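You operate a simulated robot arm through the tools that you are given. There is no shell and no other tool. Be economical: measure what you need, move in short steps, check, and stop when the job is done.

Carry out the task below with a simulated robot arm. There is one attempt and no reset: what you move stays moved.

TASK
Tip the water out of the clay saucer into the tall bucket.
Fine: rest the plain pot on the square tile; put the saucer back and stand the pot in it again; leave the deep saucer as it is; spill no more than a spoonful; clay breaks if dropped, knocked or squeezed. Set down upright: plain pot.

Only the result counts: the job must be done as asked and must still hold three seconds after the hand-in. Knocking over, shifting, dropping, spilling or breaking anything else fails it.

THE ROBOT
A 7-joint arm with a two-finger gripper, hanging from a carriage that runs on a rail from [0, -826] to [0, 1654] (x, y) and turns from -372 to 315 degrees about z. Base frame: it is fixed where the carriage stands at the start and does not move with it; the origin is on the floor, on the carriage's upright axis, x ahead of it, y to its left, z up; the surface under the hand at the start is at about z = 850. Readings come in mm, degrees, newtons and seconds.
With the tool pointing down near the work surface it reaches from about 420 to 800 mm from the robot's upright axis, wherever it stands. Its first joint turns from -143.0 to 143.0 degrees. Places, roughly: inside of the clay saucer [600, 200, 900]; tall pot (9x11x12 cm) [600, 0, 400]; top of the square tile [600, 400, 900]; watering can [500, 1500, 500]. Payload 1.37 kg.
The tool frame sits at the grasp point between the pads (the TCP): z along the fingers, y along the line on which they close. The tips reach 16 mm beyond it. The gripper opens to 92 mm. The gripper's body begins 74 mm behind the TCP.
Orientation is that of the tool frame in the base frame, as [roll, pitch, yaw] about the fixed x, y, z axes, in that order (R = Rz(yaw) Ry(pitch) Rx(roll)). With the fingers straight down and closing along the base's y, the tool's x points along the base's -x, its y along +y and its z along -z.

THE INTERFACE
- The arm moves only by the tool drive_tool. Its argument "targets" is a list that holds one entry, the list of rows, each a list of 7 numbers: the turn, a rotation vector about the tool's x, y, z in degrees, then the shift along the tool's x, y, z in mm, then the gripper command, from -1 (shut) to 1 (fully open), values between in proportion. In form: [[[wx, wy, wz, dx, dy, dz, gripper], ...]]. A call has 1 to 12 rows; each row shifts and turns the commanded pose from where the row before left it, along the tool's axes as they then stand. Each row takes 0.2 s and may step no farther than 50 mm and 8.6 degrees from the row before; otherwise, or with a gripper value out of range, the whole call is refused. Where a pose cannot be reached the arm comes as near as it can. A force on the tool above 40 N (or 10 N above the force at the start of the call, whichever is more), or a blocked arm, ends the call early, and 0.2 s more pass. The fingers move at their own pace and stop on an object; they squeeze with about 26 N. The grip force told is the motor's: it shows also when the fingers shut on nothing. Time passes only in rows, and 0.2 s behind the last, so rows that do not move let the fingers close. It gives the time, the measured TCP pose, the force on the tool (base axes), the opening and the grip force at its end, in the units of the frame above (readings bear some noise), with the torque about the TCP (base axes, N m) and any sound that the robot's microphone picked up, and new pictures: "views" is both (left out), scene, wrist or none.
- Cameras (640 x 400 px; columns grow to the right, rows downward): "scene" is now at [270.7, 33.5, 1696.5]; the picture's right is [0.56, -0.83, 0.00], its down [-0.75, -0.50, -0.43] and it looks along [0.35, 0.24, -0.91] (base axes); focal length 256 px, centre (320, 200). "wrist" rides on the gripper at [71, 19, -111] in the tool frame; the picture's right is [-0.26, 0.96, 0.00], its down [-0.78, -0.21, -0.59] and it looks along [-0.57, -0.15, 0.81] (tool axes); focal length 280 px, centre (320, 200). There is no depth. A picture from a camera that has moved, and an enlarged one, comes with that camera's place and axes in the base frame and with its lens.
- slide_trunk(by): slides the trunk up (or, below 0, down) by that many mm; the arm and the scene camera ride with it, the base frame stays. It gives what a move gives, with no picture.
- drive_base(legs): drives the robot by 1 to 6 legs, each [ahead, left, turn to the left] in mm, mm and degrees, along the robot's own axes; the way and the turn of a leg run together, so that a leg with both is an arc; at most 1500 mm and 180 degrees a leg. The arm and the cameras ride along, it lands a little off, and it stops where it bumps. It keeps to its track: a leg is cut to what the track allows. It gives what a move gives, and a new picture of the scene camera.
- turn_head(pan, tilt): turns the head with the scene camera to pan (to the left, within 155 degrees either way) and tilt (down, from -29 to 69), counted from straight ahead of the robot. It gives what a move gives, and a new picture of the scene camera.
- zoom(camera, box): a new picture of the part [left, top, right, bottom] of that camera's present view, enlarged. The clock stands still meanwhile.
- job_done(): hands the job in; it is judged then, once.

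Go step by step. Nothing tells you exact positions but the pictures and the camera data: compare them with the known pose of the tool, close in by small moves and look again before you grip or let go. The budget is 120 turns and 260 pictures, counting those below and the enlarged ones. Unless the task says otherwise, let go and move clear before handing in.

The tools are called after "Call:" by a JSON object that holds its "name" and its "arguments". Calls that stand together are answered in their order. drive_tool: Moves the arm, as the interface text tells. Its arguments: {"type":"object","properties":{"targets":{"type":"array"},"views":{"type":"string","enum":["both","scene","wrist","none"]}},"required":["targets"]} The other tools are called the same way: slide_trunk (by) slides the trunk up or down; drive_base (legs) drives the base; turn_head (pan, tilt) turns the head that bears the scene camera; zoom (camera, box) takes an enlarged picture of a part of a camera's view; job_done () hands the job in.

At the start:

```text
t: 0.0
position: [696.6, 389.4, 1234.0]
tool_rot: [-179.9, 0.0, -180.0]
contact_force: [-0.8, 0.4, 0.3]
torque: [0.0, 0.0, 0.01]
width: 92.1
gripper_force: 0.1
trunk travel left (down, up): [-525.0, 56.0]
robot x, y, heading: [1.2, -1.1, 0.3]
head pan, tilt: [33.7, 64.8]
```

scene: 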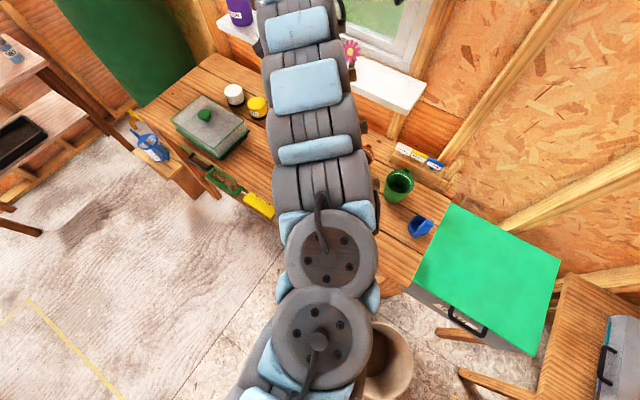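
wrist: 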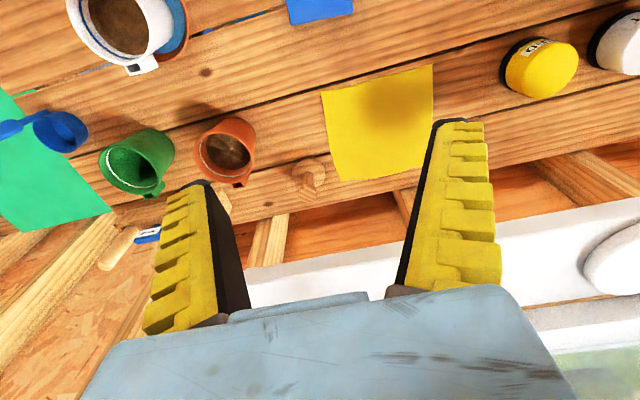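

I see a bench with several pots, a yellow square and a blue square; I need to find out which is which. I'll enlarge the wrist view and turn the head for a better look.

Call:
{"name": "zoom", "arguments": {"camera": "wrist", "box": [0, 0, 320, 200]}}

Call:
{"name": "zoom", "arguments": {"camera": "wrist", "box": [260, 0, 640, 238]}}

Call:
{"name": "turn_head", "arguments": {"pan": 0, "tilt": 55}}

```text
2.00 times, centred on (160, 100) of wrist
camera zoom: at [626.6, 407.1, 1345.8], right [0.26, 0.96, 0.0], down [0.78, -0.21, 0.59], along [0.57, -0.15, -0.81], focal length 561 px, centre (640, 400)
```

zoom: 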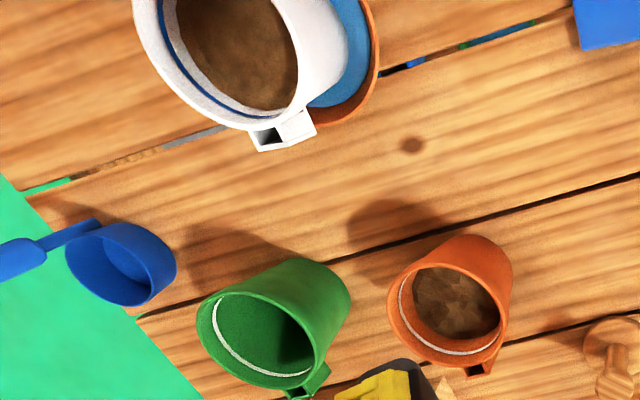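

```text
1.68 times, centred on (450, 119) of wrist
camera zoom: at [626.6, 407.1, 1345.8], right [0.26, 0.96, 0.0], down [0.78, -0.21, 0.59], along [0.57, -0.15, -0.81], focal length 471 px, centre (102, 336)
```

zoom: 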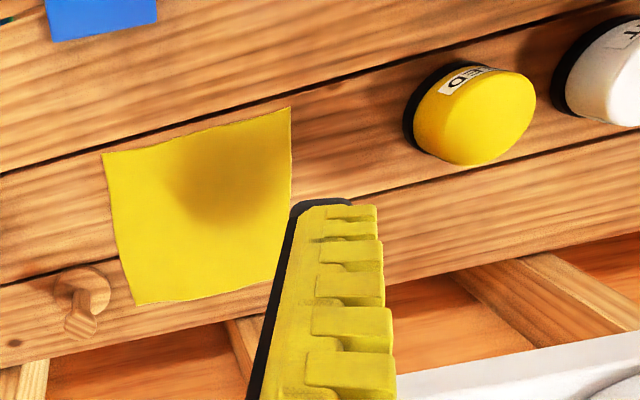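

```text
t: 1.0
position: [696.9, 388.3, 1234.6]
tool_rot: [-180.0, 0.0, -180.0]
contact_force: [-0.1, -0.1, 0.1]
torque: [0.02, -0.02, 0.0]
width: 91.8
gripper_force: 0.1
trunk travel left (down, up): [-525.0, 56.0]
robot x, y, heading: [-1.7, 3.6, -0.2]
head pan, tilt: [0.0, 55.0]
camera scene: at [292.2, -0.2, 1707.9], right [0.0, -1.0, 0.0], down [-0.82, 0.0, -0.57], along [0.57, 0.0, -0.82], focal length 256 px, centre (320, 200)
```

scene: 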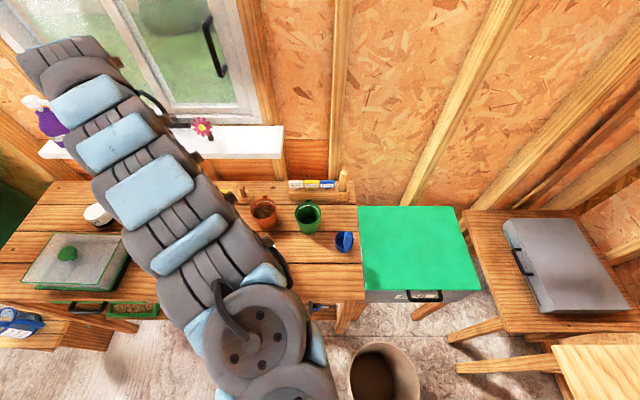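

The pot on the saucer is about (600, 180) and the blue square tile about (640, 400). I'll move the hand back over it for a better view.

Call:
{"name": "drive_tool", "arguments": {"targets": [[[0, 0, 0, 30, -40, 0, 1], [0, 0, 0, 30, -40, 0, 1], [0, 0, 0, 30, -40, 0, 1], [0, 0, 0, 30, -40, 0, 1], [0, 0, 0, 30, 0, 0, 1], [0, 0, 0, 0, 0, 0, 1]]]}}

Call:
{"name": "turn_head", "arguments": {"pan": -40, "tilt": 60}}

Call:
{"name": "turn_head", "arguments": {"pan": 60, "tilt": 50}}

```text
t: 2.4
position: [640.5, 310.7, 1235.8]
tool_rot: [180.0, -0.1, -179.9]
contact_force: [0.5, 0.2, 0.1]
torque: [0.01, -0.01, 0.01]
width: 91.9
gripper_force: 0.0
out of reach, approached as far as the arm can: row 2, 3, 4, 5
trunk travel left (down, up): [-525.0, 56.0]
robot x, y, heading: [0.3, 1.1, -0.1]
head pan, tilt: [0.0, 55.0]
camera scene: at [292.2, -0.3, 1707.9], right [0.0, -1.0, 0.0], down [-0.82, 0.0, -0.57], along [0.57, 0.0, -0.82], focal length 256 px, centre (320, 200)
camera wrist: at [569.8, 328.9, 1347.1], right [0.26, 0.96, 0.0], down [0.78, -0.21, 0.59], along [0.57, -0.15, -0.81], focal length 280 px, centre (320, 200)
```

scene: 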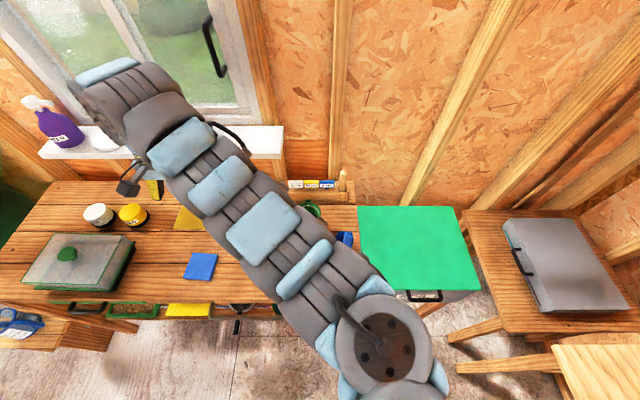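
wrist: 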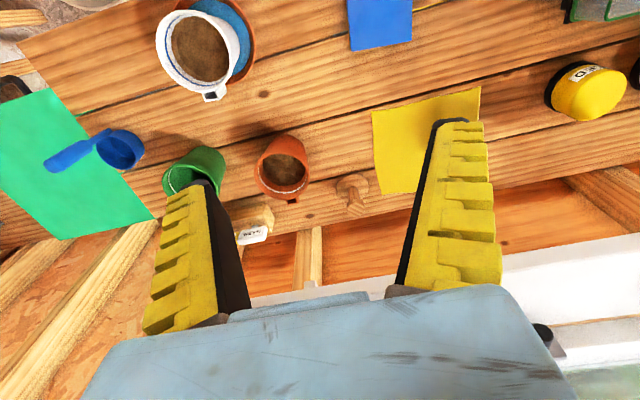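

```text
t: 3.5
position: [639.7, 310.8, 1236.9]
tool_rot: [180.0, 0.0, -180.0]
contact_force: [0.6, -0.3, 0.2]
torque: [-0.04, 0.01, 0.0]
width: 91.9
gripper_force: 0.2
trunk travel left (down, up): [-525.0, 56.0]
robot x, y, heading: [-1.8, 2.7, 0.1]
head pan, tilt: [-40.0, 60.0]
camera scene: at [271.2, -43.1, 1701.9], right [-0.64, -0.77, 0.0], down [-0.66, 0.56, -0.5], along [0.38, -0.32, -0.87], focal length 256 px, centre (320, 200)
```

scene: 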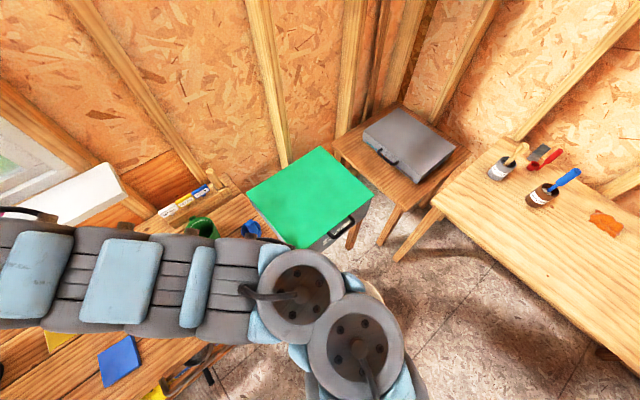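

```text
t: 5.2
position: [640.7, 311.6, 1236.0]
tool_rot: [-179.9, 0.1, 179.9]
contact_force: [-0.2, -0.8, -0.2]
torque: [-0.02, 0.03, -0.02]
width: 92.0
gripper_force: 0.0
trunk travel left (down, up): [-525.0, 56.0]
robot x, y, heading: [-1.9, -1.3, 0.2]
head pan, tilt: [60.0, 50.0]
camera scene: at [258.6, 66.4, 1714.4], right [0.87, -0.5, 0.0], down [-0.38, -0.66, -0.64], along [0.32, 0.56, -0.77], focal length 256 px, centre (320, 200)
```

scene: 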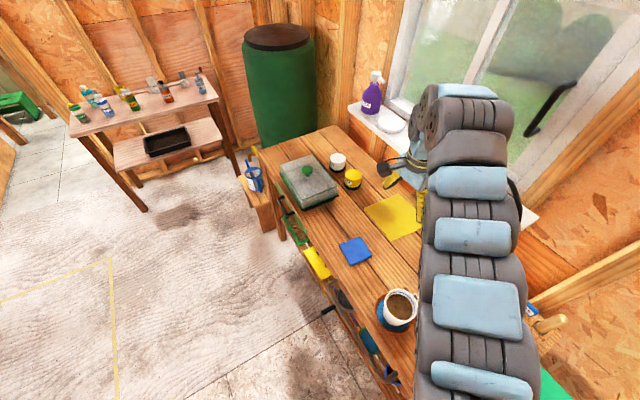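

The white pot stands in a terracotta saucer with blue (water?) in it. I'll drive along the rail to find the bucket and view the bench without the arm in the way.

Call:
{"name": "drive_base", "arguments": {"legs": [[0, 500, 0]]}}

Call:
{"name": "turn_head", "arguments": {"pan": -60, "tilt": 50}}

Call:
{"name": "turn_head", "arguments": {"pan": -100, "tilt": 50}}

```text
t: 8.1
position: [639.8, 805.9, 1235.3]
tool_rot: [-180.0, 0.1, -180.0]
contact_force: [0.4, -0.1, 0.0]
torque: [-0.03, 0.01, 0.01]
width: 92.0
gripper_force: 0.1
trunk travel left (down, up): [-525.0, 56.0]
robot x, y, heading: [3.5, 494.4, 0.0]
head pan, tilt: [60.0, 50.0]
camera scene: at [258.7, 561.8, 1714.4], right [0.87, -0.5, 0.0], down [-0.38, -0.66, -0.64], along [0.32, 0.56, -0.77], focal length 256 px, centre (320, 200)
```

scene: 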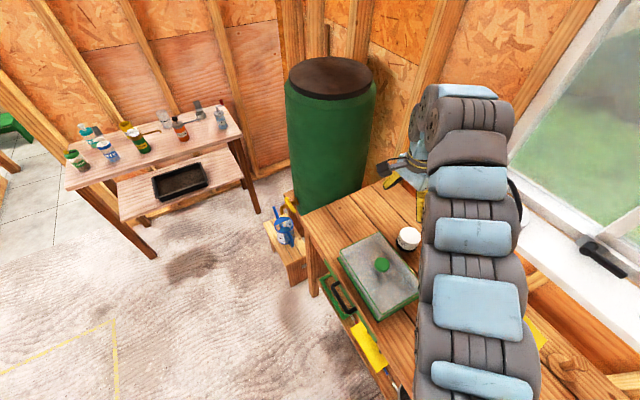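

```text
t: 10.1
position: [640.1, 805.7, 1236.1]
tool_rot: [-180.0, 0.0, -180.0]
contact_force: [-1.3, 0.9, 0.0]
torque: [-0.04, 0.01, 0.0]
width: 91.9
gripper_force: 0.1
trunk travel left (down, up): [-525.0, 56.0]
robot x, y, heading: [0.3, 496.3, -0.2]
head pan, tilt: [-60.0, 50.0]
camera scene: at [258.8, 428.4, 1714.4], right [-0.87, -0.5, 0.0], down [-0.38, 0.66, -0.64], along [0.32, -0.56, -0.77], focal length 256 px, centre (320, 200)
```

scene: 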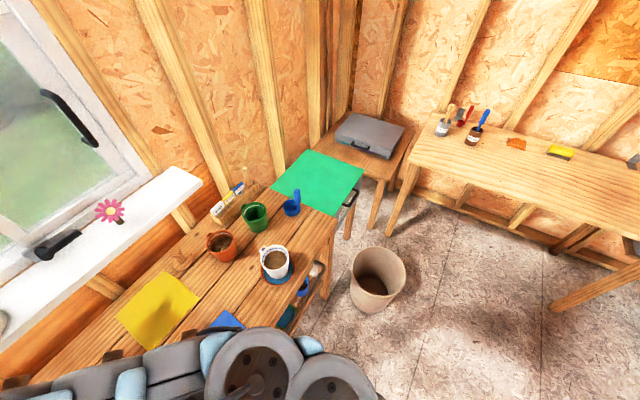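

```text
t: 11.2
position: [640.3, 805.6, 1235.5]
tool_rot: [180.0, -0.1, 179.9]
contact_force: [0.4, 0.3, -0.6]
torque: [0.03, 0.01, -0.01]
width: 91.9
gripper_force: 0.1
trunk travel left (down, up): [-525.0, 56.0]
robot x, y, heading: [2.1, 494.7, 0.1]
head pan, tilt: [-100.0, 50.0]
camera scene: at [206.9, 419.2, 1714.4], right [-0.98, 0.17, 0.0], down [0.13, 0.75, -0.64], along [-0.11, -0.63, -0.77], focal length 256 px, centre (320, 200)
```

scene: 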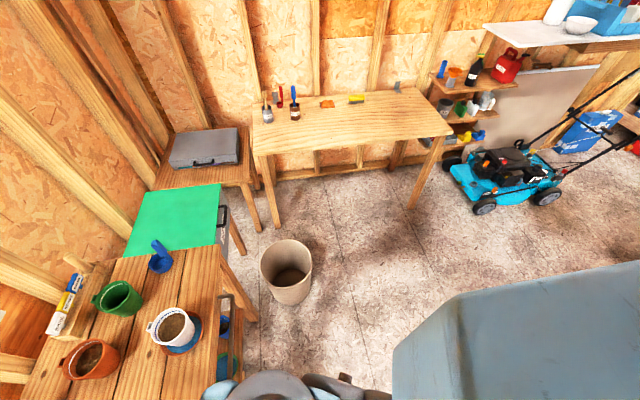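

The big tan bucket stands on the floor to the right of the bench. I'll enlarge the area for details.

Call:
{"name": "zoom", "arguments": {"camera": "scene", "box": [60, 200, 320, 400]}}

Call:
{"name": "turn_head", "arguments": {"pan": -60, "tilt": 60}}

Call:
{"name": "zoom", "arguments": {"camera": "scene", "box": [200, 150, 420, 300]}}

```text
2.00 times, centred on (190, 300) of scene
camera zoom: at [206.9, 419.2, 1714.4], right [-0.98, 0.17, 0.0], down [0.13, 0.75, -0.64], along [-0.11, -0.63, -0.77], focal length 511 px, centre (580, 0)
```

zoom: 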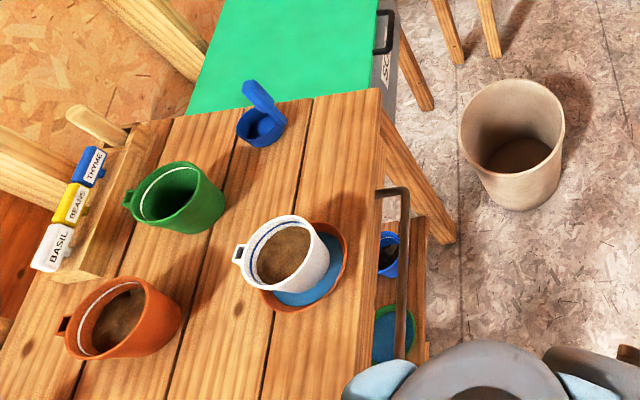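

```text
t: 12.3
position: [641.4, 805.1, 1235.8]
tool_rot: [-180.0, 0.0, 180.0]
contact_force: [0.3, 0.3, -0.4]
torque: [0.0, 0.0, -0.07]
width: 92.2
gripper_force: 0.0
trunk travel left (down, up): [-525.0, 56.0]
robot x, y, heading: [0.0, 496.7, -0.2]
head pan, tilt: [-60.0, 60.0]
camera scene: at [253.5, 437.3, 1701.9], right [-0.87, -0.5, 0.0], down [-0.43, 0.75, -0.5], along [0.25, -0.43, -0.87], focal length 256 px, centre (320, 200)
```

scene: 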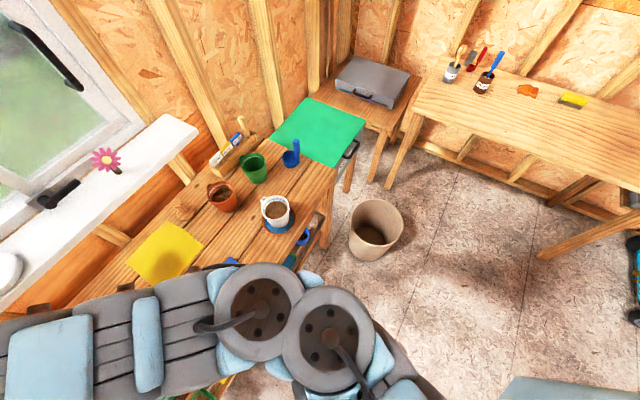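

```text
2.67 times, centred on (310, 225) of scene
camera zoom: at [253.5, 437.3, 1701.9], right [-0.87, -0.5, 0.0], down [-0.43, 0.75, -0.5], along [0.25, -0.43, -0.87], focal length 682 px, centre (347, 133)
```

zoom: 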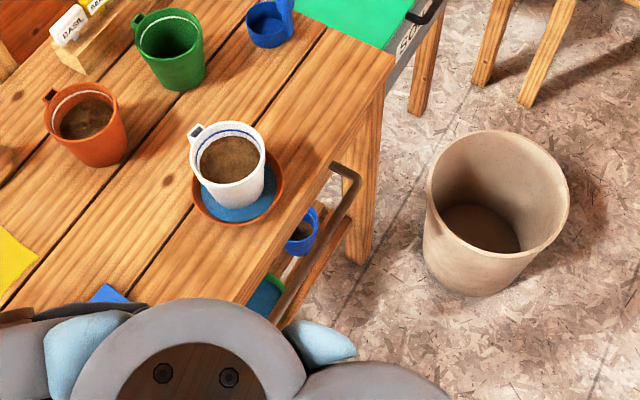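

The clay saucer holds blue water with the white pot in it; a deep saucer is on the lower shelf. I'll measure the pot and saucer with strong zooms.

Call:
{"name": "zoom", "arguments": {"camera": "scene", "box": [240, 180, 320, 250]}}

Call:
{"name": "drive_base", "arguments": {"legs": [[0, 500, 0]]}}

Call:
{"name": "turn_head", "arguments": {"pan": -65, "tilt": 40}}

```text
5.71 times, centred on (280, 215) of scene
camera zoom: at [253.5, 437.3, 1701.9], right [-0.87, -0.5, 0.0], down [-0.43, 0.75, -0.5], along [0.25, -0.43, -0.87], focal length 1461 px, centre (549, 114)
```

zoom: 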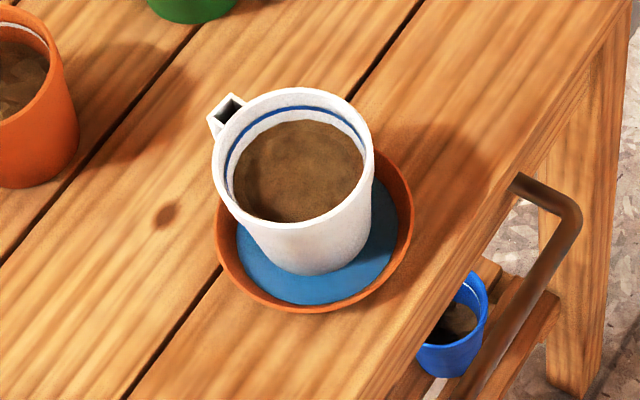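

```text
t: 14.6
position: [638.4, 1190.4, 1235.9]
tool_rot: [-179.5, -0.3, -179.8]
contact_force: [-10.6, -12.5, 6.8]
torque: [0.47, -0.09, 0.54]
width: 83.1
gripper_force: 0.0
trunk travel left (down, up): [-525.0, 56.0]
robot x, y, heading: [0.6, 878.7, 0.5]
head pan, tilt: [-60.0, 60.0]
stopped in leg 1: the force on the tool passed its limit at 48 N (the readings are from after the stop); the commanded pose is now the measured one
camera scene: at [253.7, 824.1, 1701.8], right [-0.86, -0.5, 0.0], down [-0.44, 0.75, -0.5], along [0.25, -0.43, -0.87], focal length 256 px, centre (320, 200)
```

scene: 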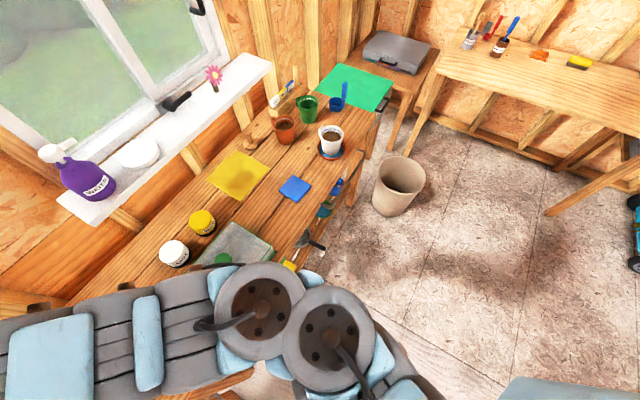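

```text
t: 15.4
position: [638.8, 1192.0, 1235.4]
tool_rot: [-179.5, -0.4, -179.7]
contact_force: [-8.9, -14.2, 6.2]
torque: [0.43, -0.09, 0.45]
width: 81.9
gripper_force: 0.0
trunk travel left (down, up): [-525.0, 56.0]
robot x, y, heading: [0.4, 882.9, 0.3]
head pan, tilt: [-65.0, 40.0]
camera scene: at [256.5, 805.1, 1728.5], right [-0.9, -0.43, 0.0], down [-0.28, 0.58, -0.77], along [0.33, -0.69, -0.64], focal length 256 px, centre (320, 200)
```

scene: 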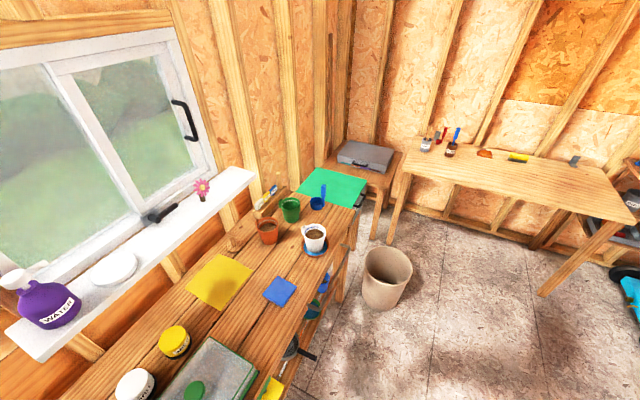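

The hand bumped the tall green barrel on the left; I back off at once and check. From here I can look at the pot side-on too.

Call:
{"name": "drive_base", "arguments": {"legs": [[0, -60, 0]]}}

Call:
{"name": "zoom", "arguments": {"camera": "scene", "box": [280, 200, 360, 250]}}

Call:
{"name": "zoom", "arguments": {"camera": "scene", "box": [200, 150, 440, 350]}}

Call:
{"name": "drive_base", "arguments": {"legs": [[0, -500, 0]]}}

Call:
{"name": "turn_head", "arguments": {"pan": 60, "tilt": 35}}

```text
t: 16.4
position: [638.8, 1135.3, 1236.0]
tool_rot: [-179.7, -0.2, -179.8]
contact_force: [0.0, -1.2, 0.4]
torque: [0.03, -0.01, 0.0]
width: 91.8
gripper_force: 0.0
trunk travel left (down, up): [-525.0, 56.0]
robot x, y, heading: [-2.2, 822.9, 0.1]
head pan, tilt: [-65.0, 40.0]
camera scene: at [256.7, 747.0, 1728.6], right [-0.9, -0.43, 0.0], down [-0.27, 0.58, -0.77], along [0.33, -0.69, -0.64], focal length 256 px, centre (320, 200)
```

scene: 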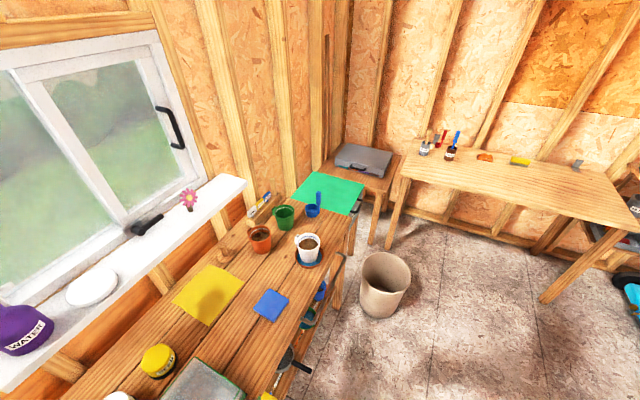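

```text
8.00 times, centred on (320, 225) of scene
camera zoom: at [256.7, 747.0, 1728.6], right [-0.9, -0.43, 0.0], down [-0.27, 0.58, -0.77], along [0.33, -0.69, -0.64], focal length 2045 px, centre (320, 0)
```

zoom: 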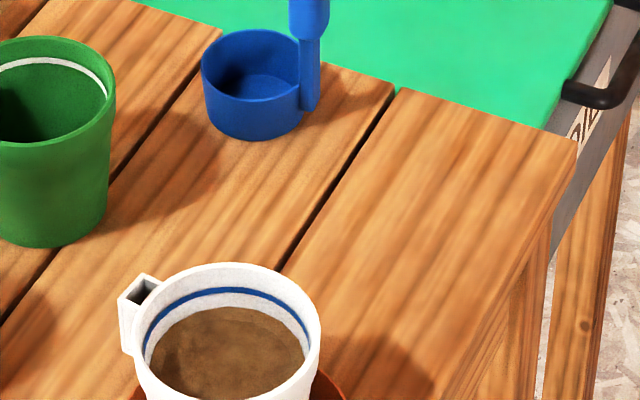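

```text
2.00 times, centred on (320, 250) of scene
camera zoom: at [256.7, 747.0, 1728.6], right [-0.9, -0.43, 0.0], down [-0.27, 0.58, -0.77], along [0.33, -0.69, -0.64], focal length 511 px, centre (320, 100)
```

zoom: 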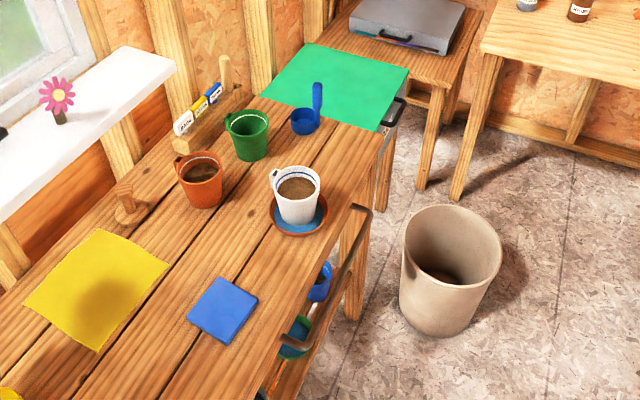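

```text
t: 19.4
position: [635.6, 638.0, 1236.8]
tool_rot: [-179.6, -0.2, -179.3]
contact_force: [0.2, -0.5, 0.3]
torque: [0.01, 0.01, 0.0]
width: 91.9
gripper_force: 0.1
trunk travel left (down, up): [-525.0, 56.0]
robot x, y, heading: [-1.7, 317.3, 0.6]
head pan, tilt: [-65.0, 40.0]
camera scene: at [257.1, 247.1, 1728.6], right [-0.9, -0.43, 0.0], down [-0.28, 0.58, -0.77], along [0.33, -0.69, -0.64], focal length 256 px, centre (320, 200)
```

scene: 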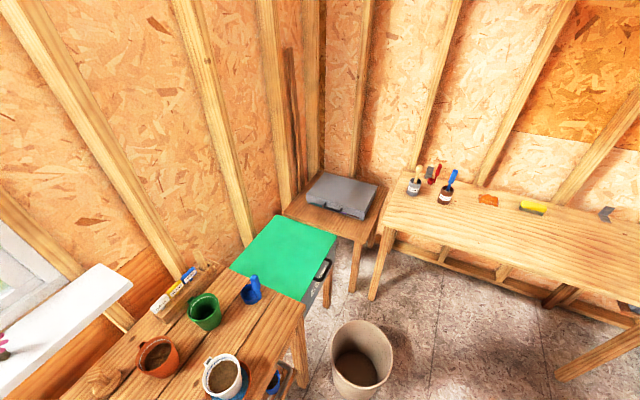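

```text
t: 21.4
position: [636.2, 637.0, 1236.5]
tool_rot: [-179.7, -0.1, -179.3]
contact_force: [0.6, 0.0, -1.0]
torque: [0.01, 0.01, 0.0]
width: 91.9
gripper_force: 0.0
trunk travel left (down, up): [-525.0, 56.0]
robot x, y, heading: [3.0, 319.8, 0.8]
head pan, tilt: [60.0, 35.0]
camera scene: at [263.3, 400.5, 1736.2], right [0.87, -0.49, 0.0], down [-0.28, -0.5, -0.82], along [0.4, 0.71, -0.57], focal length 256 px, centre (320, 200)
```

scene: 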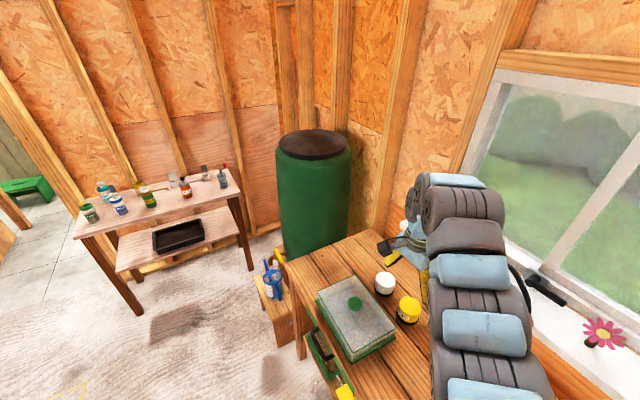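

The barrel is undisturbed. The pot (rim ~92 mm wide, top z≈967) is at about (578, 168), the saucer rim ~124 mm wide, and the tile about (607, 409). I plan to grip the pot round its waist with the tool 30° below horizontal; first I set the base and pitch the tool.

Call:
{"name": "drive_base", "arguments": {"legs": [[0, -140, 0]]}}

Call:
{"name": "drive_tool", "arguments": {"targets": [[[0, -8.5, 0, 20, -30, 0, 1], [0, -8.5, 0, 20, -30, 0, 1], [0, -8.5, 0, 20, -30, 0, 1], [0, -8.5, 0, 0, -30, 0, 1], [0, -8.5, 0, 0, -30, 0, 1], [0, -8.5, 0, 0, -30, 0, 1], [0, -8.5, 0, 0, -30, 0, 1], [0, 0, 0, 0, 0, 0, 1]]]}}

```text
t: 22.7
position: [636.0, 501.7, 1236.3]
tool_rot: [-179.7, -0.2, -179.0]
contact_force: [-0.8, -0.2, -0.4]
torque: [-0.01, 0.0, -0.01]
width: 92.0
gripper_force: 0.0
trunk travel left (down, up): [-525.0, 56.0]
robot x, y, heading: [1.3, 184.9, 1.0]
head pan, tilt: [60.0, 35.0]
camera scene: at [262.9, 263.1, 1736.2], right [0.87, -0.49, 0.0], down [-0.28, -0.5, -0.82], along [0.4, 0.72, -0.57], focal length 256 px, centre (320, 200)
```

scene: 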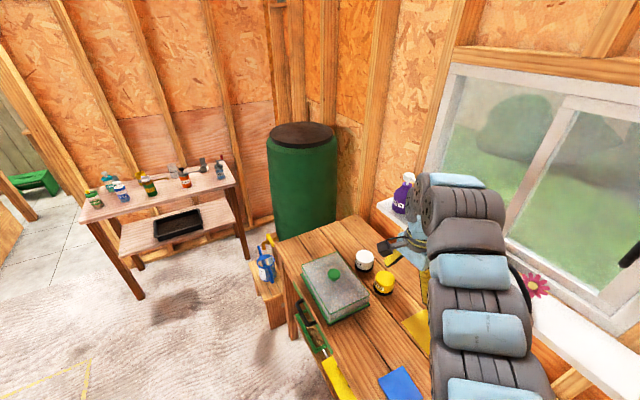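

```text
t: 24.5
position: [636.1, 501.4, 1237.3]
tool_rot: [-179.7, -0.1, -178.9]
contact_force: [0.4, 0.0, 0.1]
torque: [-0.03, 0.0, 0.01]
width: 91.9
gripper_force: 0.0
out of reach, approached as far as the arm can: row 1, 2, 3, 4, 5, 6, 7
trunk travel left (down, up): [-525.0, 56.0]
robot x, y, heading: [2.2, 183.9, 1.0]
head pan, tilt: [60.0, 35.0]
camera scene: at [262.9, 263.0, 1736.2], right [0.87, -0.49, 0.0], down [-0.28, -0.5, -0.82], along [0.4, 0.72, -0.57], focal length 256 px, centre (320, 200)
camera wrist: at [564.4, 519.3, 1347.9], right [0.25, 0.97, -0.01], down [0.79, -0.2, 0.59], along [0.57, -0.15, -0.81], focal length 280 px, centre (320, 200)
```

scene: 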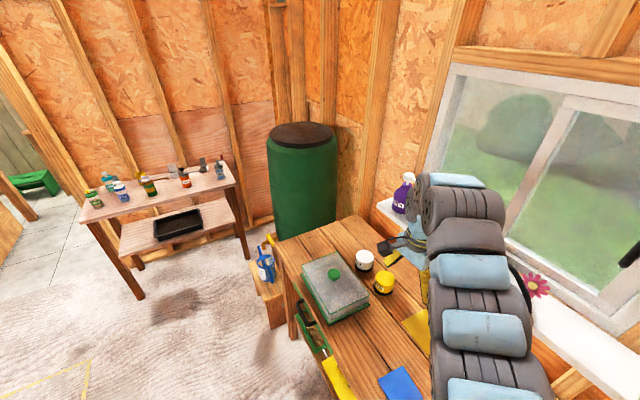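
wrist: 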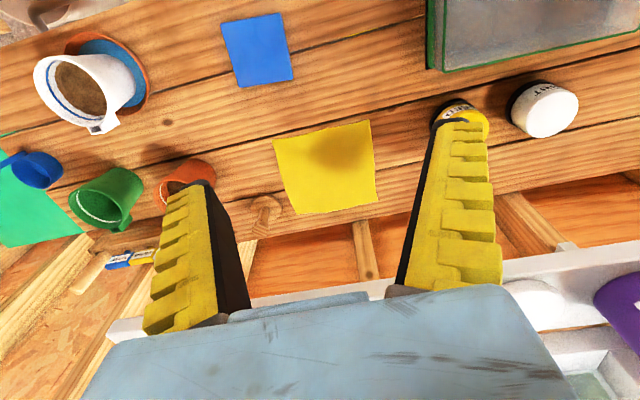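

The arm is at a limit up there; I'll lower the hand over the empty bench area and try the pitch again.

Call:
{"name": "drive_tool", "arguments": {"targets": [[[0, 0, 0, 0, 0, 40, 1], [0, 0, 0, 0, 0, 40, 1], [0, 0, 0, 0, 0, 40, 1], [0, 0, 0, 0, 0, 40, 1], [0, 0, 0, 0, 0, 0, 1]]], "views": "none"}}

Call:
{"name": "drive_tool", "arguments": {"targets": [[[0, -8.5, 0, 0, -10, 0, 1], [0, -8.5, 0, 0, -10, 0, 1], [0, -8.5, 0, 0, -10, 0, 1], [0, -8.5, 0, 0, -10, 0, 1], [0, 0, 0, 0, 0, 0, 1]]]}}

```text
t: 25.7
position: [656.1, 509.4, 1205.8]
tool_rot: [-179.7, -0.2, -179.1]
contact_force: [0.3, -0.2, 0.2]
torque: [0.02, -0.02, -0.01]
width: 91.8
gripper_force: 0.1
out of reach, approached as far as the arm can: row 1, 2, 3, 4
trunk travel left (down, up): [-525.0, 56.0]
robot x, y, heading: [4.8, 185.1, 1.1]
head pan, tilt: [60.0, 35.0]
```

```text
t: 26.9
position: [655.8, 505.9, 1205.7]
tool_rot: [-179.7, 2.6, -179.0]
contact_force: [-0.2, 1.0, 0.9]
torque: [0.02, 0.0, 0.0]
width: 91.9
gripper_force: 0.1
out of reach, approached as far as the arm can: row 1, 2, 3, 4
trunk travel left (down, up): [-525.0, 56.0]
robot x, y, heading: [-0.0, 185.3, 1.1]
head pan, tilt: [60.0, 35.0]
camera scene: at [262.9, 263.0, 1736.2], right [0.87, -0.49, 0.0], down [-0.28, -0.5, -0.82], along [0.4, 0.72, -0.57], focal length 256 px, centre (320, 200)
camera wrist: at [580.0, 523.1, 1313.8], right [0.25, 0.97, 0.01], down [0.76, -0.2, 0.63], along [0.61, -0.15, -0.78], focal length 280 px, centre (320, 200)
```

scene: 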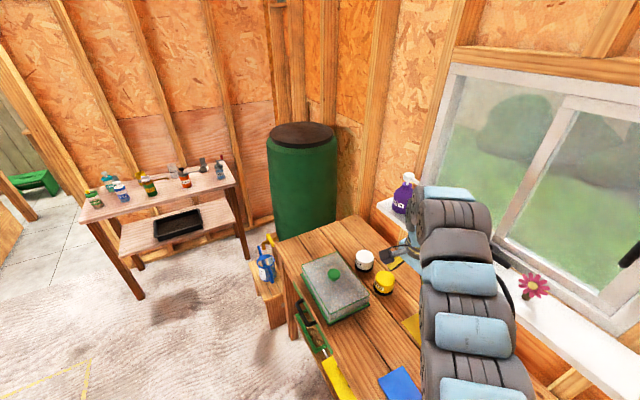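
wrist: 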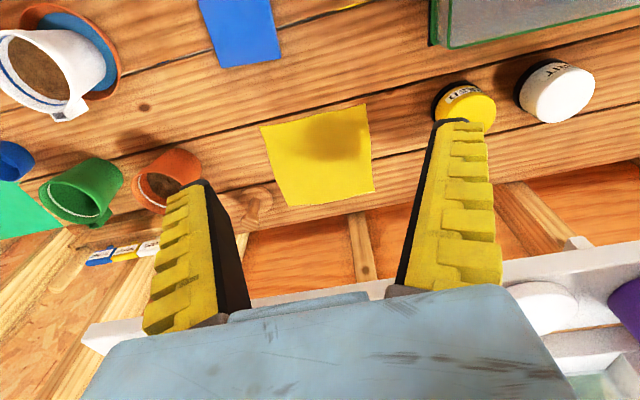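

I'll test which directions are free: outwards and down.

Call:
{"name": "drive_tool", "arguments": {"targets": [[[0, 0, 0, -30, 15, 30, 1], [0, 0, 0, -30, 15, 40, 1], [0, 0, 0, 0, 0, 40, 1], [0, 0, 0, 0, 0, 40, 1], [0, 0, 0, 0, 0, 40, 1], [0, 0, 0, 0, 0, 0, 1]]]}}

```text
refused: row 2 steps farther than a row can; nothing moved
```

Call:
{"name": "drive_tool", "arguments": {"targets": [[[0, 0, 0, -30, 15, 30, 1], [0, 0, 0, -30, 15, 30, 1], [0, 0, 0, 0, 0, 40, 1], [0, 0, 0, 0, 0, 40, 1], [0, 0, 0, 0, 0, 40, 1], [0, 0, 0, 0, 0, 0, 1]]]}}

```text
t: 28.3
position: [723.0, 537.4, 1029.1]
tool_rot: [-179.6, 2.6, -179.0]
contact_force: [0.0, -0.1, -0.7]
torque: [-0.01, -0.01, -0.01]
width: 91.7
gripper_force: 0.0
trunk travel left (down, up): [-525.0, 56.0]
robot x, y, heading: [-1.1, 179.3, 0.7]
head pan, tilt: [60.0, 35.0]
camera scene: at [262.8, 263.1, 1736.2], right [0.87, -0.49, 0.0], down [-0.28, -0.5, -0.82], along [0.4, 0.72, -0.57], focal length 256 px, centre (320, 200)
camera wrist: at [646.9, 555.4, 1136.9], right [0.24, 0.97, 0.01], down [0.76, -0.2, 0.63], along [0.61, -0.15, -0.78], focal length 280 px, centre (320, 200)
```

scene: 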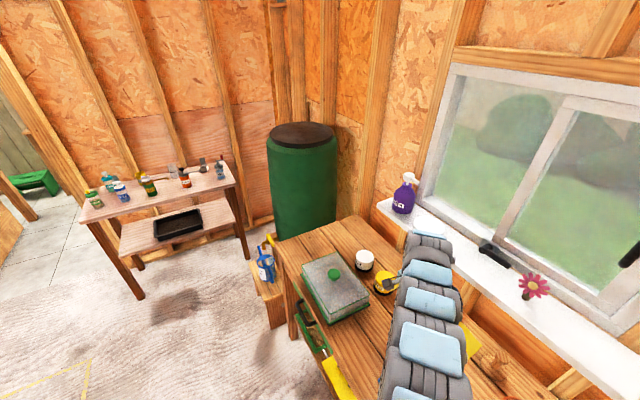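
wrist: 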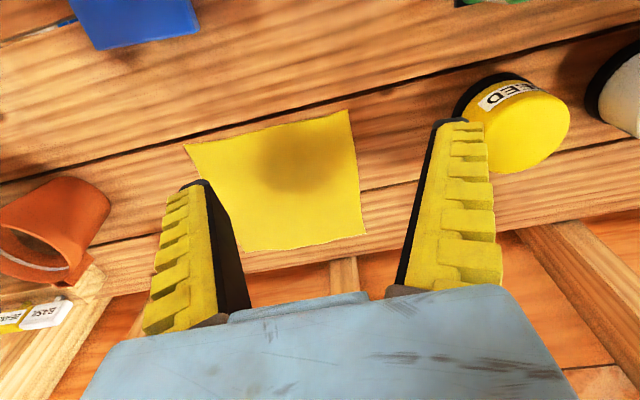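

That worked. Now draw the hand inwards at this height over the tile region.

Call:
{"name": "drive_tool", "arguments": {"targets": [[[0, 0, 0, 40, -20, 0, 1], [0, 0, 0, 40, -20, 0, 1], [0, 0, 0, 40, -20, 0, 1], [0, 0, 0, 30, -20, 0, 1], [0, 0, 0, 0, 0, 0, 1]]]}}

```text
t: 29.5
position: [637.2, 494.3, 991.4]
tool_rot: [-179.6, 2.5, -179.0]
contact_force: [0.3, 0.2, -0.9]
torque: [-0.02, 0.0, -0.01]
width: 92.1
gripper_force: 0.0
out of reach, approached as far as the arm can: row 2, 3, 4
trunk travel left (down, up): [-525.0, 56.0]
robot x, y, heading: [-1.0, 183.2, 0.8]
head pan, tilt: [60.0, 35.0]
camera scene: at [262.8, 263.0, 1736.1], right [0.87, -0.49, 0.0], down [-0.28, -0.5, -0.82], along [0.4, 0.72, -0.57], focal length 256 px, centre (320, 200)
camera wrist: at [561.4, 510.5, 1098.9], right [0.25, 0.97, 0.0], down [0.76, -0.19, 0.62], along [0.61, -0.15, -0.78], focal length 280 px, centre (320, 200)
```

scene: 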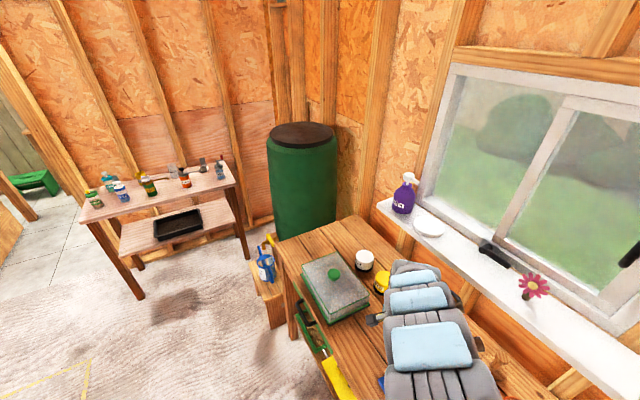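
wrist: 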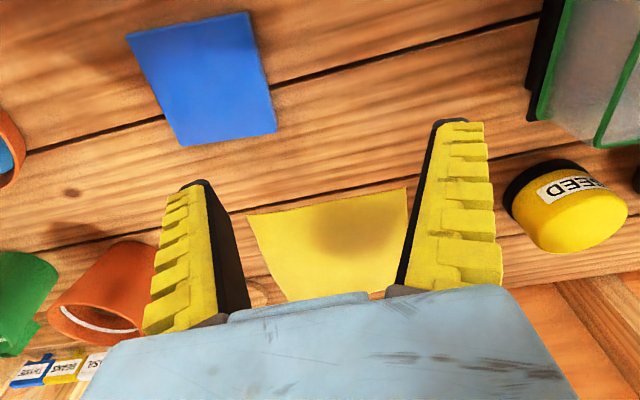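

I'll test how far in it goes when lower, over the empty tile area.

Call:
{"name": "drive_tool", "arguments": {"targets": [[[0, 0, 0, 0, 0, 30, 1], [0, 0, 0, 30, -20, 25, 1], [0, 0, 0, 30, -20, 0, 1], [0, 0, 0, 30, -20, 0, 1], [0, 0, 0, 30, -20, 0, 1], [0, 0, 0, 0, 0, 0, 1]]], "views": "wrist"}}

```text
t: 30.9
position: [591.6, 454.6, 904.9]
tool_rot: [-179.6, 2.4, -179.1]
contact_force: [-0.4, 0.2, -0.5]
torque: [-0.01, -0.01, -0.02]
width: 91.8
gripper_force: 0.0
out of reach, approached as far as the arm can: row 3, 4, 5
trunk travel left (down, up): [-525.0, 56.0]
robot x, y, heading: [2.7, 180.5, 1.1]
head pan, tilt: [60.0, 35.0]
camera wrist: at [515.0, 471.8, 1012.9], right [0.25, 0.97, 0.01], down [0.76, -0.19, 0.62], along [0.61, -0.15, -0.78], focal length 280 px, centre (320, 200)
```

wrist: 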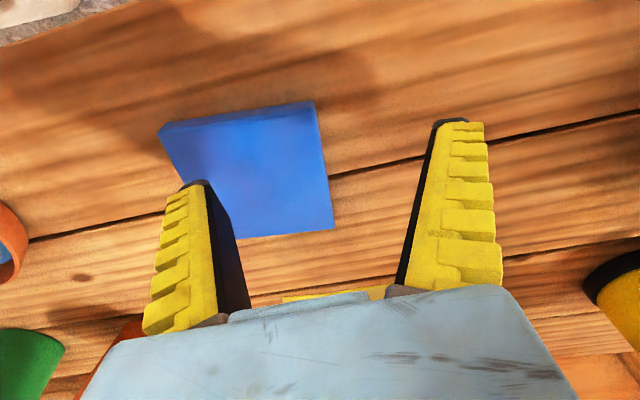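

The reachable ring shrinks at lower heights, so I'll use a wider stance: robot at y≈-250 with the arm at about +35°, trunk fully up. First raise and extend the hand, then drive.

Call:
{"name": "drive_tool", "arguments": {"targets": [[[0, 0, 0, -25, 10, -30, 1], [0, 0, 0, -25, 10, -35, 1], [0, 0, 0, -25, 10, -35, 1], [0, 0, 0, -25, 10, -35, 1], [0, 0, 0, -10, 0, -35, 1], [0, 0, 0, 0, 0, 0, 1]]], "views": "none"}}

Call:
{"name": "slide_trunk", "arguments": {"by": 55}}

Call:
{"name": "turn_head", "arguments": {"pan": 30, "tilt": 60}}

```text
t: 32.3
position: [692.0, 495.2, 1079.7]
tool_rot: [-179.7, 2.6, -179.0]
contact_force: [0.3, -0.3, 0.2]
torque: [0.01, 0.0, 0.02]
width: 91.9
gripper_force: 0.1
trunk travel left (down, up): [-525.0, 56.0]
robot x, y, heading: [3.3, 179.7, 1.2]
head pan, tilt: [60.0, 35.0]
```

```text
t: 33.3
position: [692.5, 494.4, 1133.7]
tool_rot: [-179.7, 2.6, -179.0]
contact_force: [0.6, -0.3, 0.5]
torque: [-0.01, 0.0, -0.01]
width: 92.2
gripper_force: 0.1
trunk travel left (down, up): [-580.0, 1.0]
robot x, y, heading: [-0.9, 182.2, 1.0]
head pan, tilt: [60.0, 35.0]
```

```text
t: 34.2
position: [691.4, 494.9, 1134.1]
tool_rot: [-179.7, 2.6, -179.1]
contact_force: [-0.1, -0.5, 0.1]
torque: [0.0, 0.03, 0.02]
width: 92.0
gripper_force: 0.2
trunk travel left (down, up): [-580.0, 1.0]
robot x, y, heading: [-1.5, 178.9, 1.0]
head pan, tilt: [30.0, 60.0]
camera scene: at [277.3, 220.4, 1756.9], right [0.52, -0.86, 0.0], down [-0.74, -0.45, -0.5], along [0.43, 0.26, -0.87], focal length 256 px, centre (320, 200)
```

scene: 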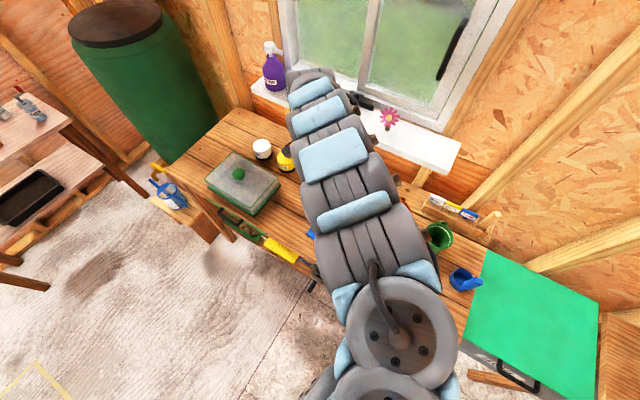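

Path at this height is clear; drive the robot right along the rail.

Call:
{"name": "drive_base", "arguments": {"legs": [[0, -425, 0]]}}

Call:
{"name": "drive_tool", "arguments": {"targets": [[[0, -8, 0, 0, 0, 0, 1], [0, -8, 0, 0, 0, 0, 1], [0, -8, 0, 0, 0, 0, 1], [0, 0, 0, 0, 0, 0, 1]]]}}

```text
t: 36.9
position: [693.3, 62.8, 1134.5]
tool_rot: [-179.8, 2.6, -179.5]
contact_force: [-0.6, 0.6, 0.1]
torque: [0.0, -0.01, -0.01]
width: 92.0
gripper_force: 0.1
trunk travel left (down, up): [-580.0, 1.0]
robot x, y, heading: [-2.4, -243.5, 0.3]
head pan, tilt: [30.0, 60.0]
camera scene: at [277.4, -209.7, 1756.9], right [0.51, -0.86, 0.0], down [-0.75, -0.44, -0.5], along [0.43, 0.25, -0.87], focal length 256 px, centre (320, 200)
```

scene: 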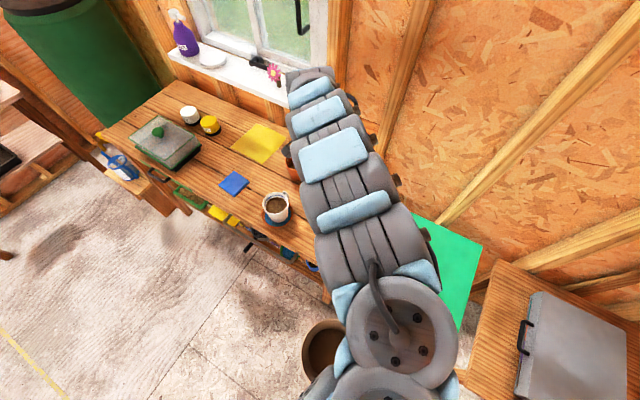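

```text
t: 37.9
position: [746.4, 94.9, 1119.3]
tool_rot: [-179.6, 26.8, -179.3]
contact_force: [0.6, -0.4, 0.6]
torque: [0.02, 0.01, -0.02]
width: 92.0
gripper_force: 0.1
out of reach, approached as far as the arm can: row 1, 2, 3
trunk travel left (down, up): [-580.0, 1.0]
robot x, y, heading: [0.1, -244.2, 0.5]
head pan, tilt: [30.0, 60.0]
camera scene: at [277.4, -209.7, 1756.9], right [0.51, -0.86, 0.0], down [-0.75, -0.44, -0.5], along [0.43, 0.25, -0.87], focal length 256 px, centre (320, 200)
camera wrist: at [633.6, 112.4, 1186.6], right [0.22, 0.97, 0.11], down [0.43, -0.2, 0.88], along [0.87, -0.15, -0.47], focal length 280 px, centre (320, 200)
```

scene: 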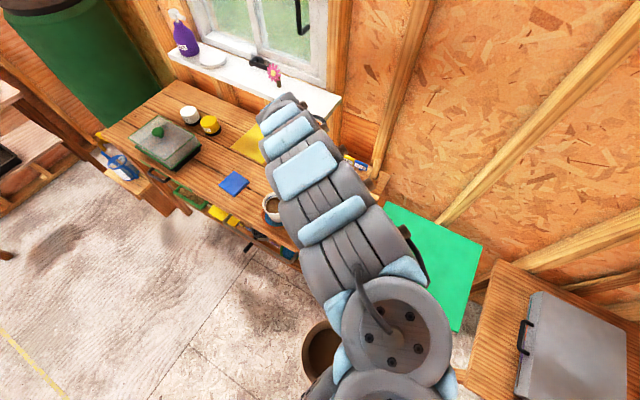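
wrist: 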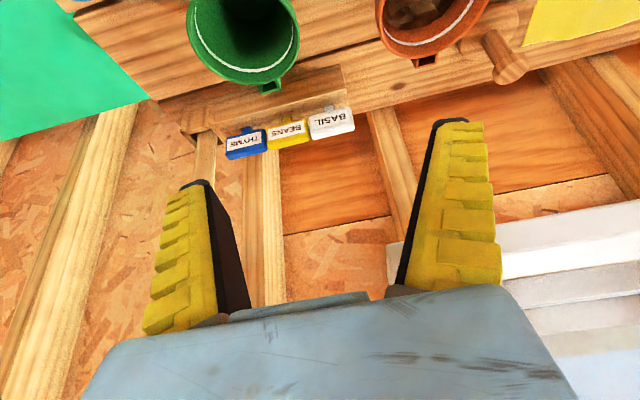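

Pitching works further out. I'll shift the robot further right for more room, then yaw the tool 30° so it points at the pot.

Call:
{"name": "drive_base", "arguments": {"legs": [[0, -160, 0]]}}

Call:
{"name": "drive_tool", "arguments": {"targets": [[[-3.31, 0, -7.29, 0, 0, 0, 1], [-3.31, 0, -7.29, 0, 0, 0, 1], [-3.31, 0, -7.29, 0, 0, 0, 1], [-3.31, 0, -7.29, 0, 0, 0, 1], [0, -8, 0, 0, 0, 20, 1], [0, -8, 0, 0, 0, 20, 1], [0, 0, 0, 0, 0, 0, 1]]]}}

```text
t: 39.3
position: [747.1, -67.4, 1119.3]
tool_rot: [-179.6, 26.6, -179.2]
contact_force: [-0.7, 0.6, -0.4]
torque: [-0.01, -0.01, -0.02]
width: 91.9
gripper_force: 0.2
trunk travel left (down, up): [-580.0, 1.0]
robot x, y, heading: [1.8, -407.5, 0.1]
head pan, tilt: [30.0, 60.0]
camera scene: at [277.4, -370.6, 1756.9], right [0.51, -0.86, 0.0], down [-0.75, -0.44, -0.5], along [0.43, 0.25, -0.87], focal length 256 px, centre (320, 200)
```

scene: 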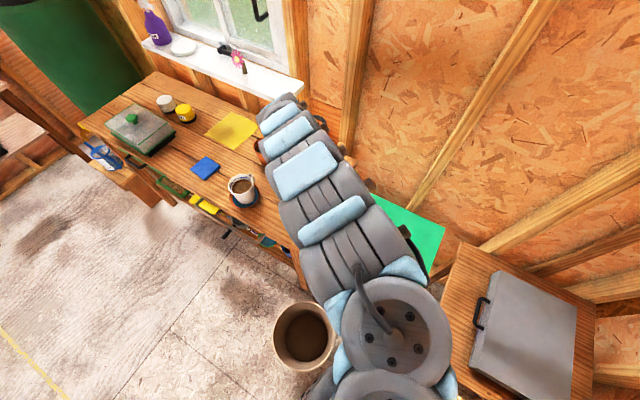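

```text
t: 40.9
position: [780.6, -48.0, 1075.0]
tool_rot: [-178.0, 42.1, -146.0]
contact_force: [0.1, 0.4, -0.7]
torque: [0.05, -0.02, 0.0]
width: 91.7
gripper_force: 0.0
out of reach, approached as far as the arm can: row 1, 2, 5
trunk travel left (down, up): [-580.0, 1.0]
robot x, y, heading: [-0.8, -407.0, 0.5]
head pan, tilt: [30.0, 60.0]
camera scene: at [277.4, -370.6, 1756.9], right [0.51, -0.86, 0.0], down [-0.75, -0.44, -0.5], along [0.43, 0.25, -0.87], focal length 256 px, centre (320, 200)
camera wrist: at [662.1, -100.6, 1110.4], right [-0.36, 0.92, 0.15], down [0.26, -0.06, 0.96], along [0.9, 0.38, -0.21], focal length 280 px, centre (320, 200)
```

scene: 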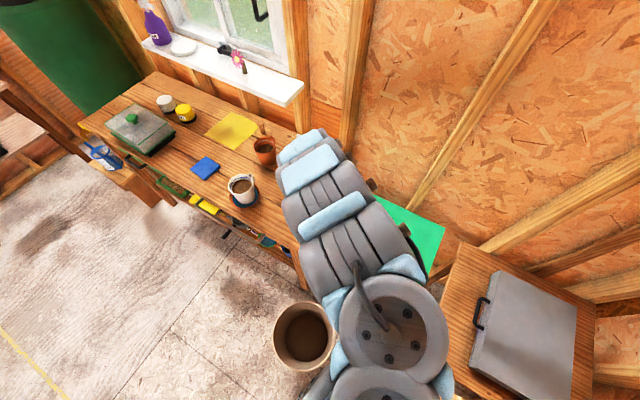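
wrist: 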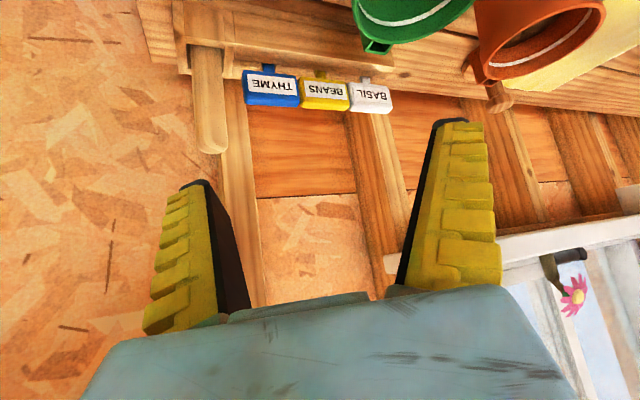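

I'll drive a bit further right and turn the carriage left, which swings the whole hand towards the pot at safe height.

Call:
{"name": "drive_base", "arguments": {"legs": [[0, -140, 0], [0, 0, 20]]}}

Call:
{"name": "turn_head", "arguments": {"pan": 60, "tilt": 45}}

```text
t: 43.3
position: [608.7, 57.9, 1074.9]
tool_rot: [-178.2, 42.0, -126.1]
contact_force: [1.0, -0.6, -0.2]
torque: [0.02, 0.0, -0.04]
width: 91.8
gripper_force: 0.0
trunk travel left (down, up): [-580.0, 1.0]
robot x, y, heading: [2.3, -548.0, 20.6]
head pan, tilt: [30.0, 60.0]
camera scene: at [248.0, -417.9, 1756.9], right [0.77, -0.63, 0.0], down [-0.55, -0.67, -0.5], along [0.32, 0.39, -0.87], focal length 256 px, centre (320, 200)
```

scene: 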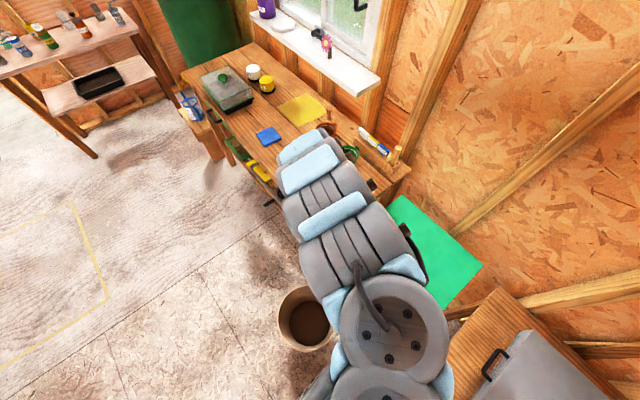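

```text
t: 44.2
position: [608.6, 57.4, 1076.6]
tool_rot: [-178.1, 42.1, -126.0]
contact_force: [0.9, 0.1, -0.5]
torque: [0.03, 0.0, 0.01]
width: 91.9
gripper_force: 0.1
trunk travel left (down, up): [-580.0, 1.0]
robot x, y, heading: [1.3, -545.4, 20.4]
head pan, tilt: [60.0, 45.0]
camera scene: at [219.0, -389.2, 1776.3], right [0.99, -0.16, 0.0], down [-0.12, -0.7, -0.71], along [0.12, 0.7, -0.71], focal length 256 px, centre (320, 200)
```

scene: 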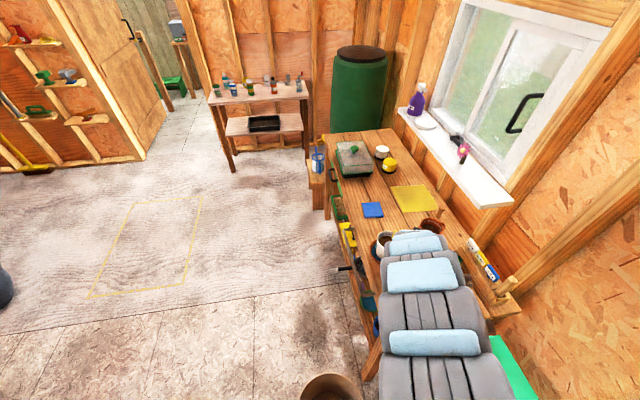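

Now fine: yaw the tool back ~9°, pitch to about 60° from vertical and retreat toward the bench front, then look through the wrist camera.

Call:
{"name": "drive_tool", "arguments": {"targets": [[[3, 0, 3.35, 9.5, 27.8, -8.5, 1], [3, 0, 3.35, 9.5, 27.8, -8.5, 1], [0, -8, 0, 9.5, 27.8, -8.5, 1], [0, -8, 0, 9, 10, -8.5, 1], [0, -2, 0, 0, 0, 0, 1], [0, 0, 0, 0, 0, 0, 1]]]}}

```text
t: 45.6
position: [557.4, 110.1, 1077.0]
tool_rot: [-177.3, 60.3, -133.8]
contact_force: [0.1, 0.8, -0.3]
torque: [0.0, -0.04, -0.02]
width: 91.9
gripper_force: 0.1
out of reach, approached as far as the arm can: row 1, 2, 3, 4
trunk travel left (down, up): [-580.0, 1.0]
robot x, y, heading: [-0.1, -541.8, 20.5]
head pan, tilt: [60.0, 45.0]
camera scene: at [218.9, -389.2, 1776.3], right [0.99, -0.16, 0.0], down [-0.11, -0.7, -0.71], along [0.11, 0.7, -0.71], focal length 256 px, centre (320, 200)
camera wrist: at [449.5, 32.4, 1070.6], right [-0.58, 0.79, 0.2], down [0.04, -0.22, 0.97], along [0.82, 0.57, 0.1], focal length 280 px, centre (320, 200)
```

scene: 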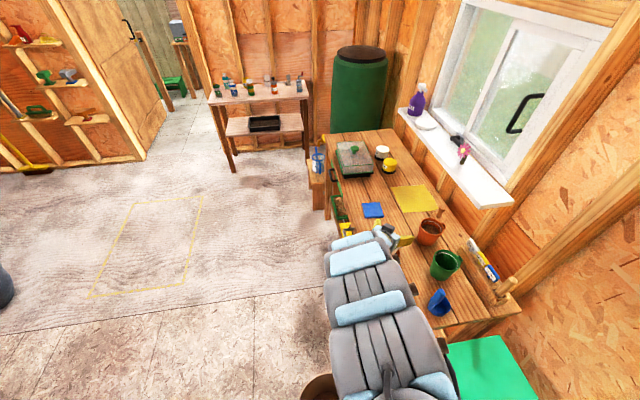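
wrist: 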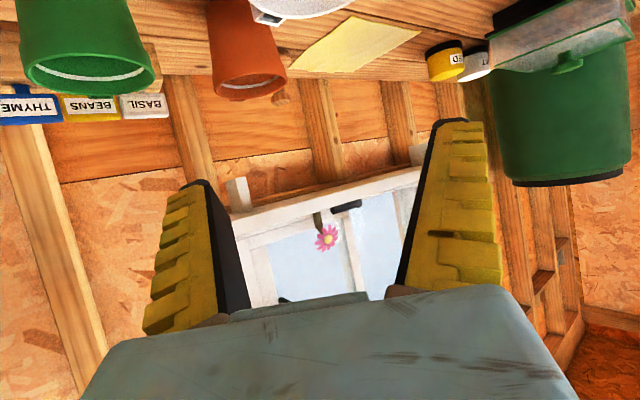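

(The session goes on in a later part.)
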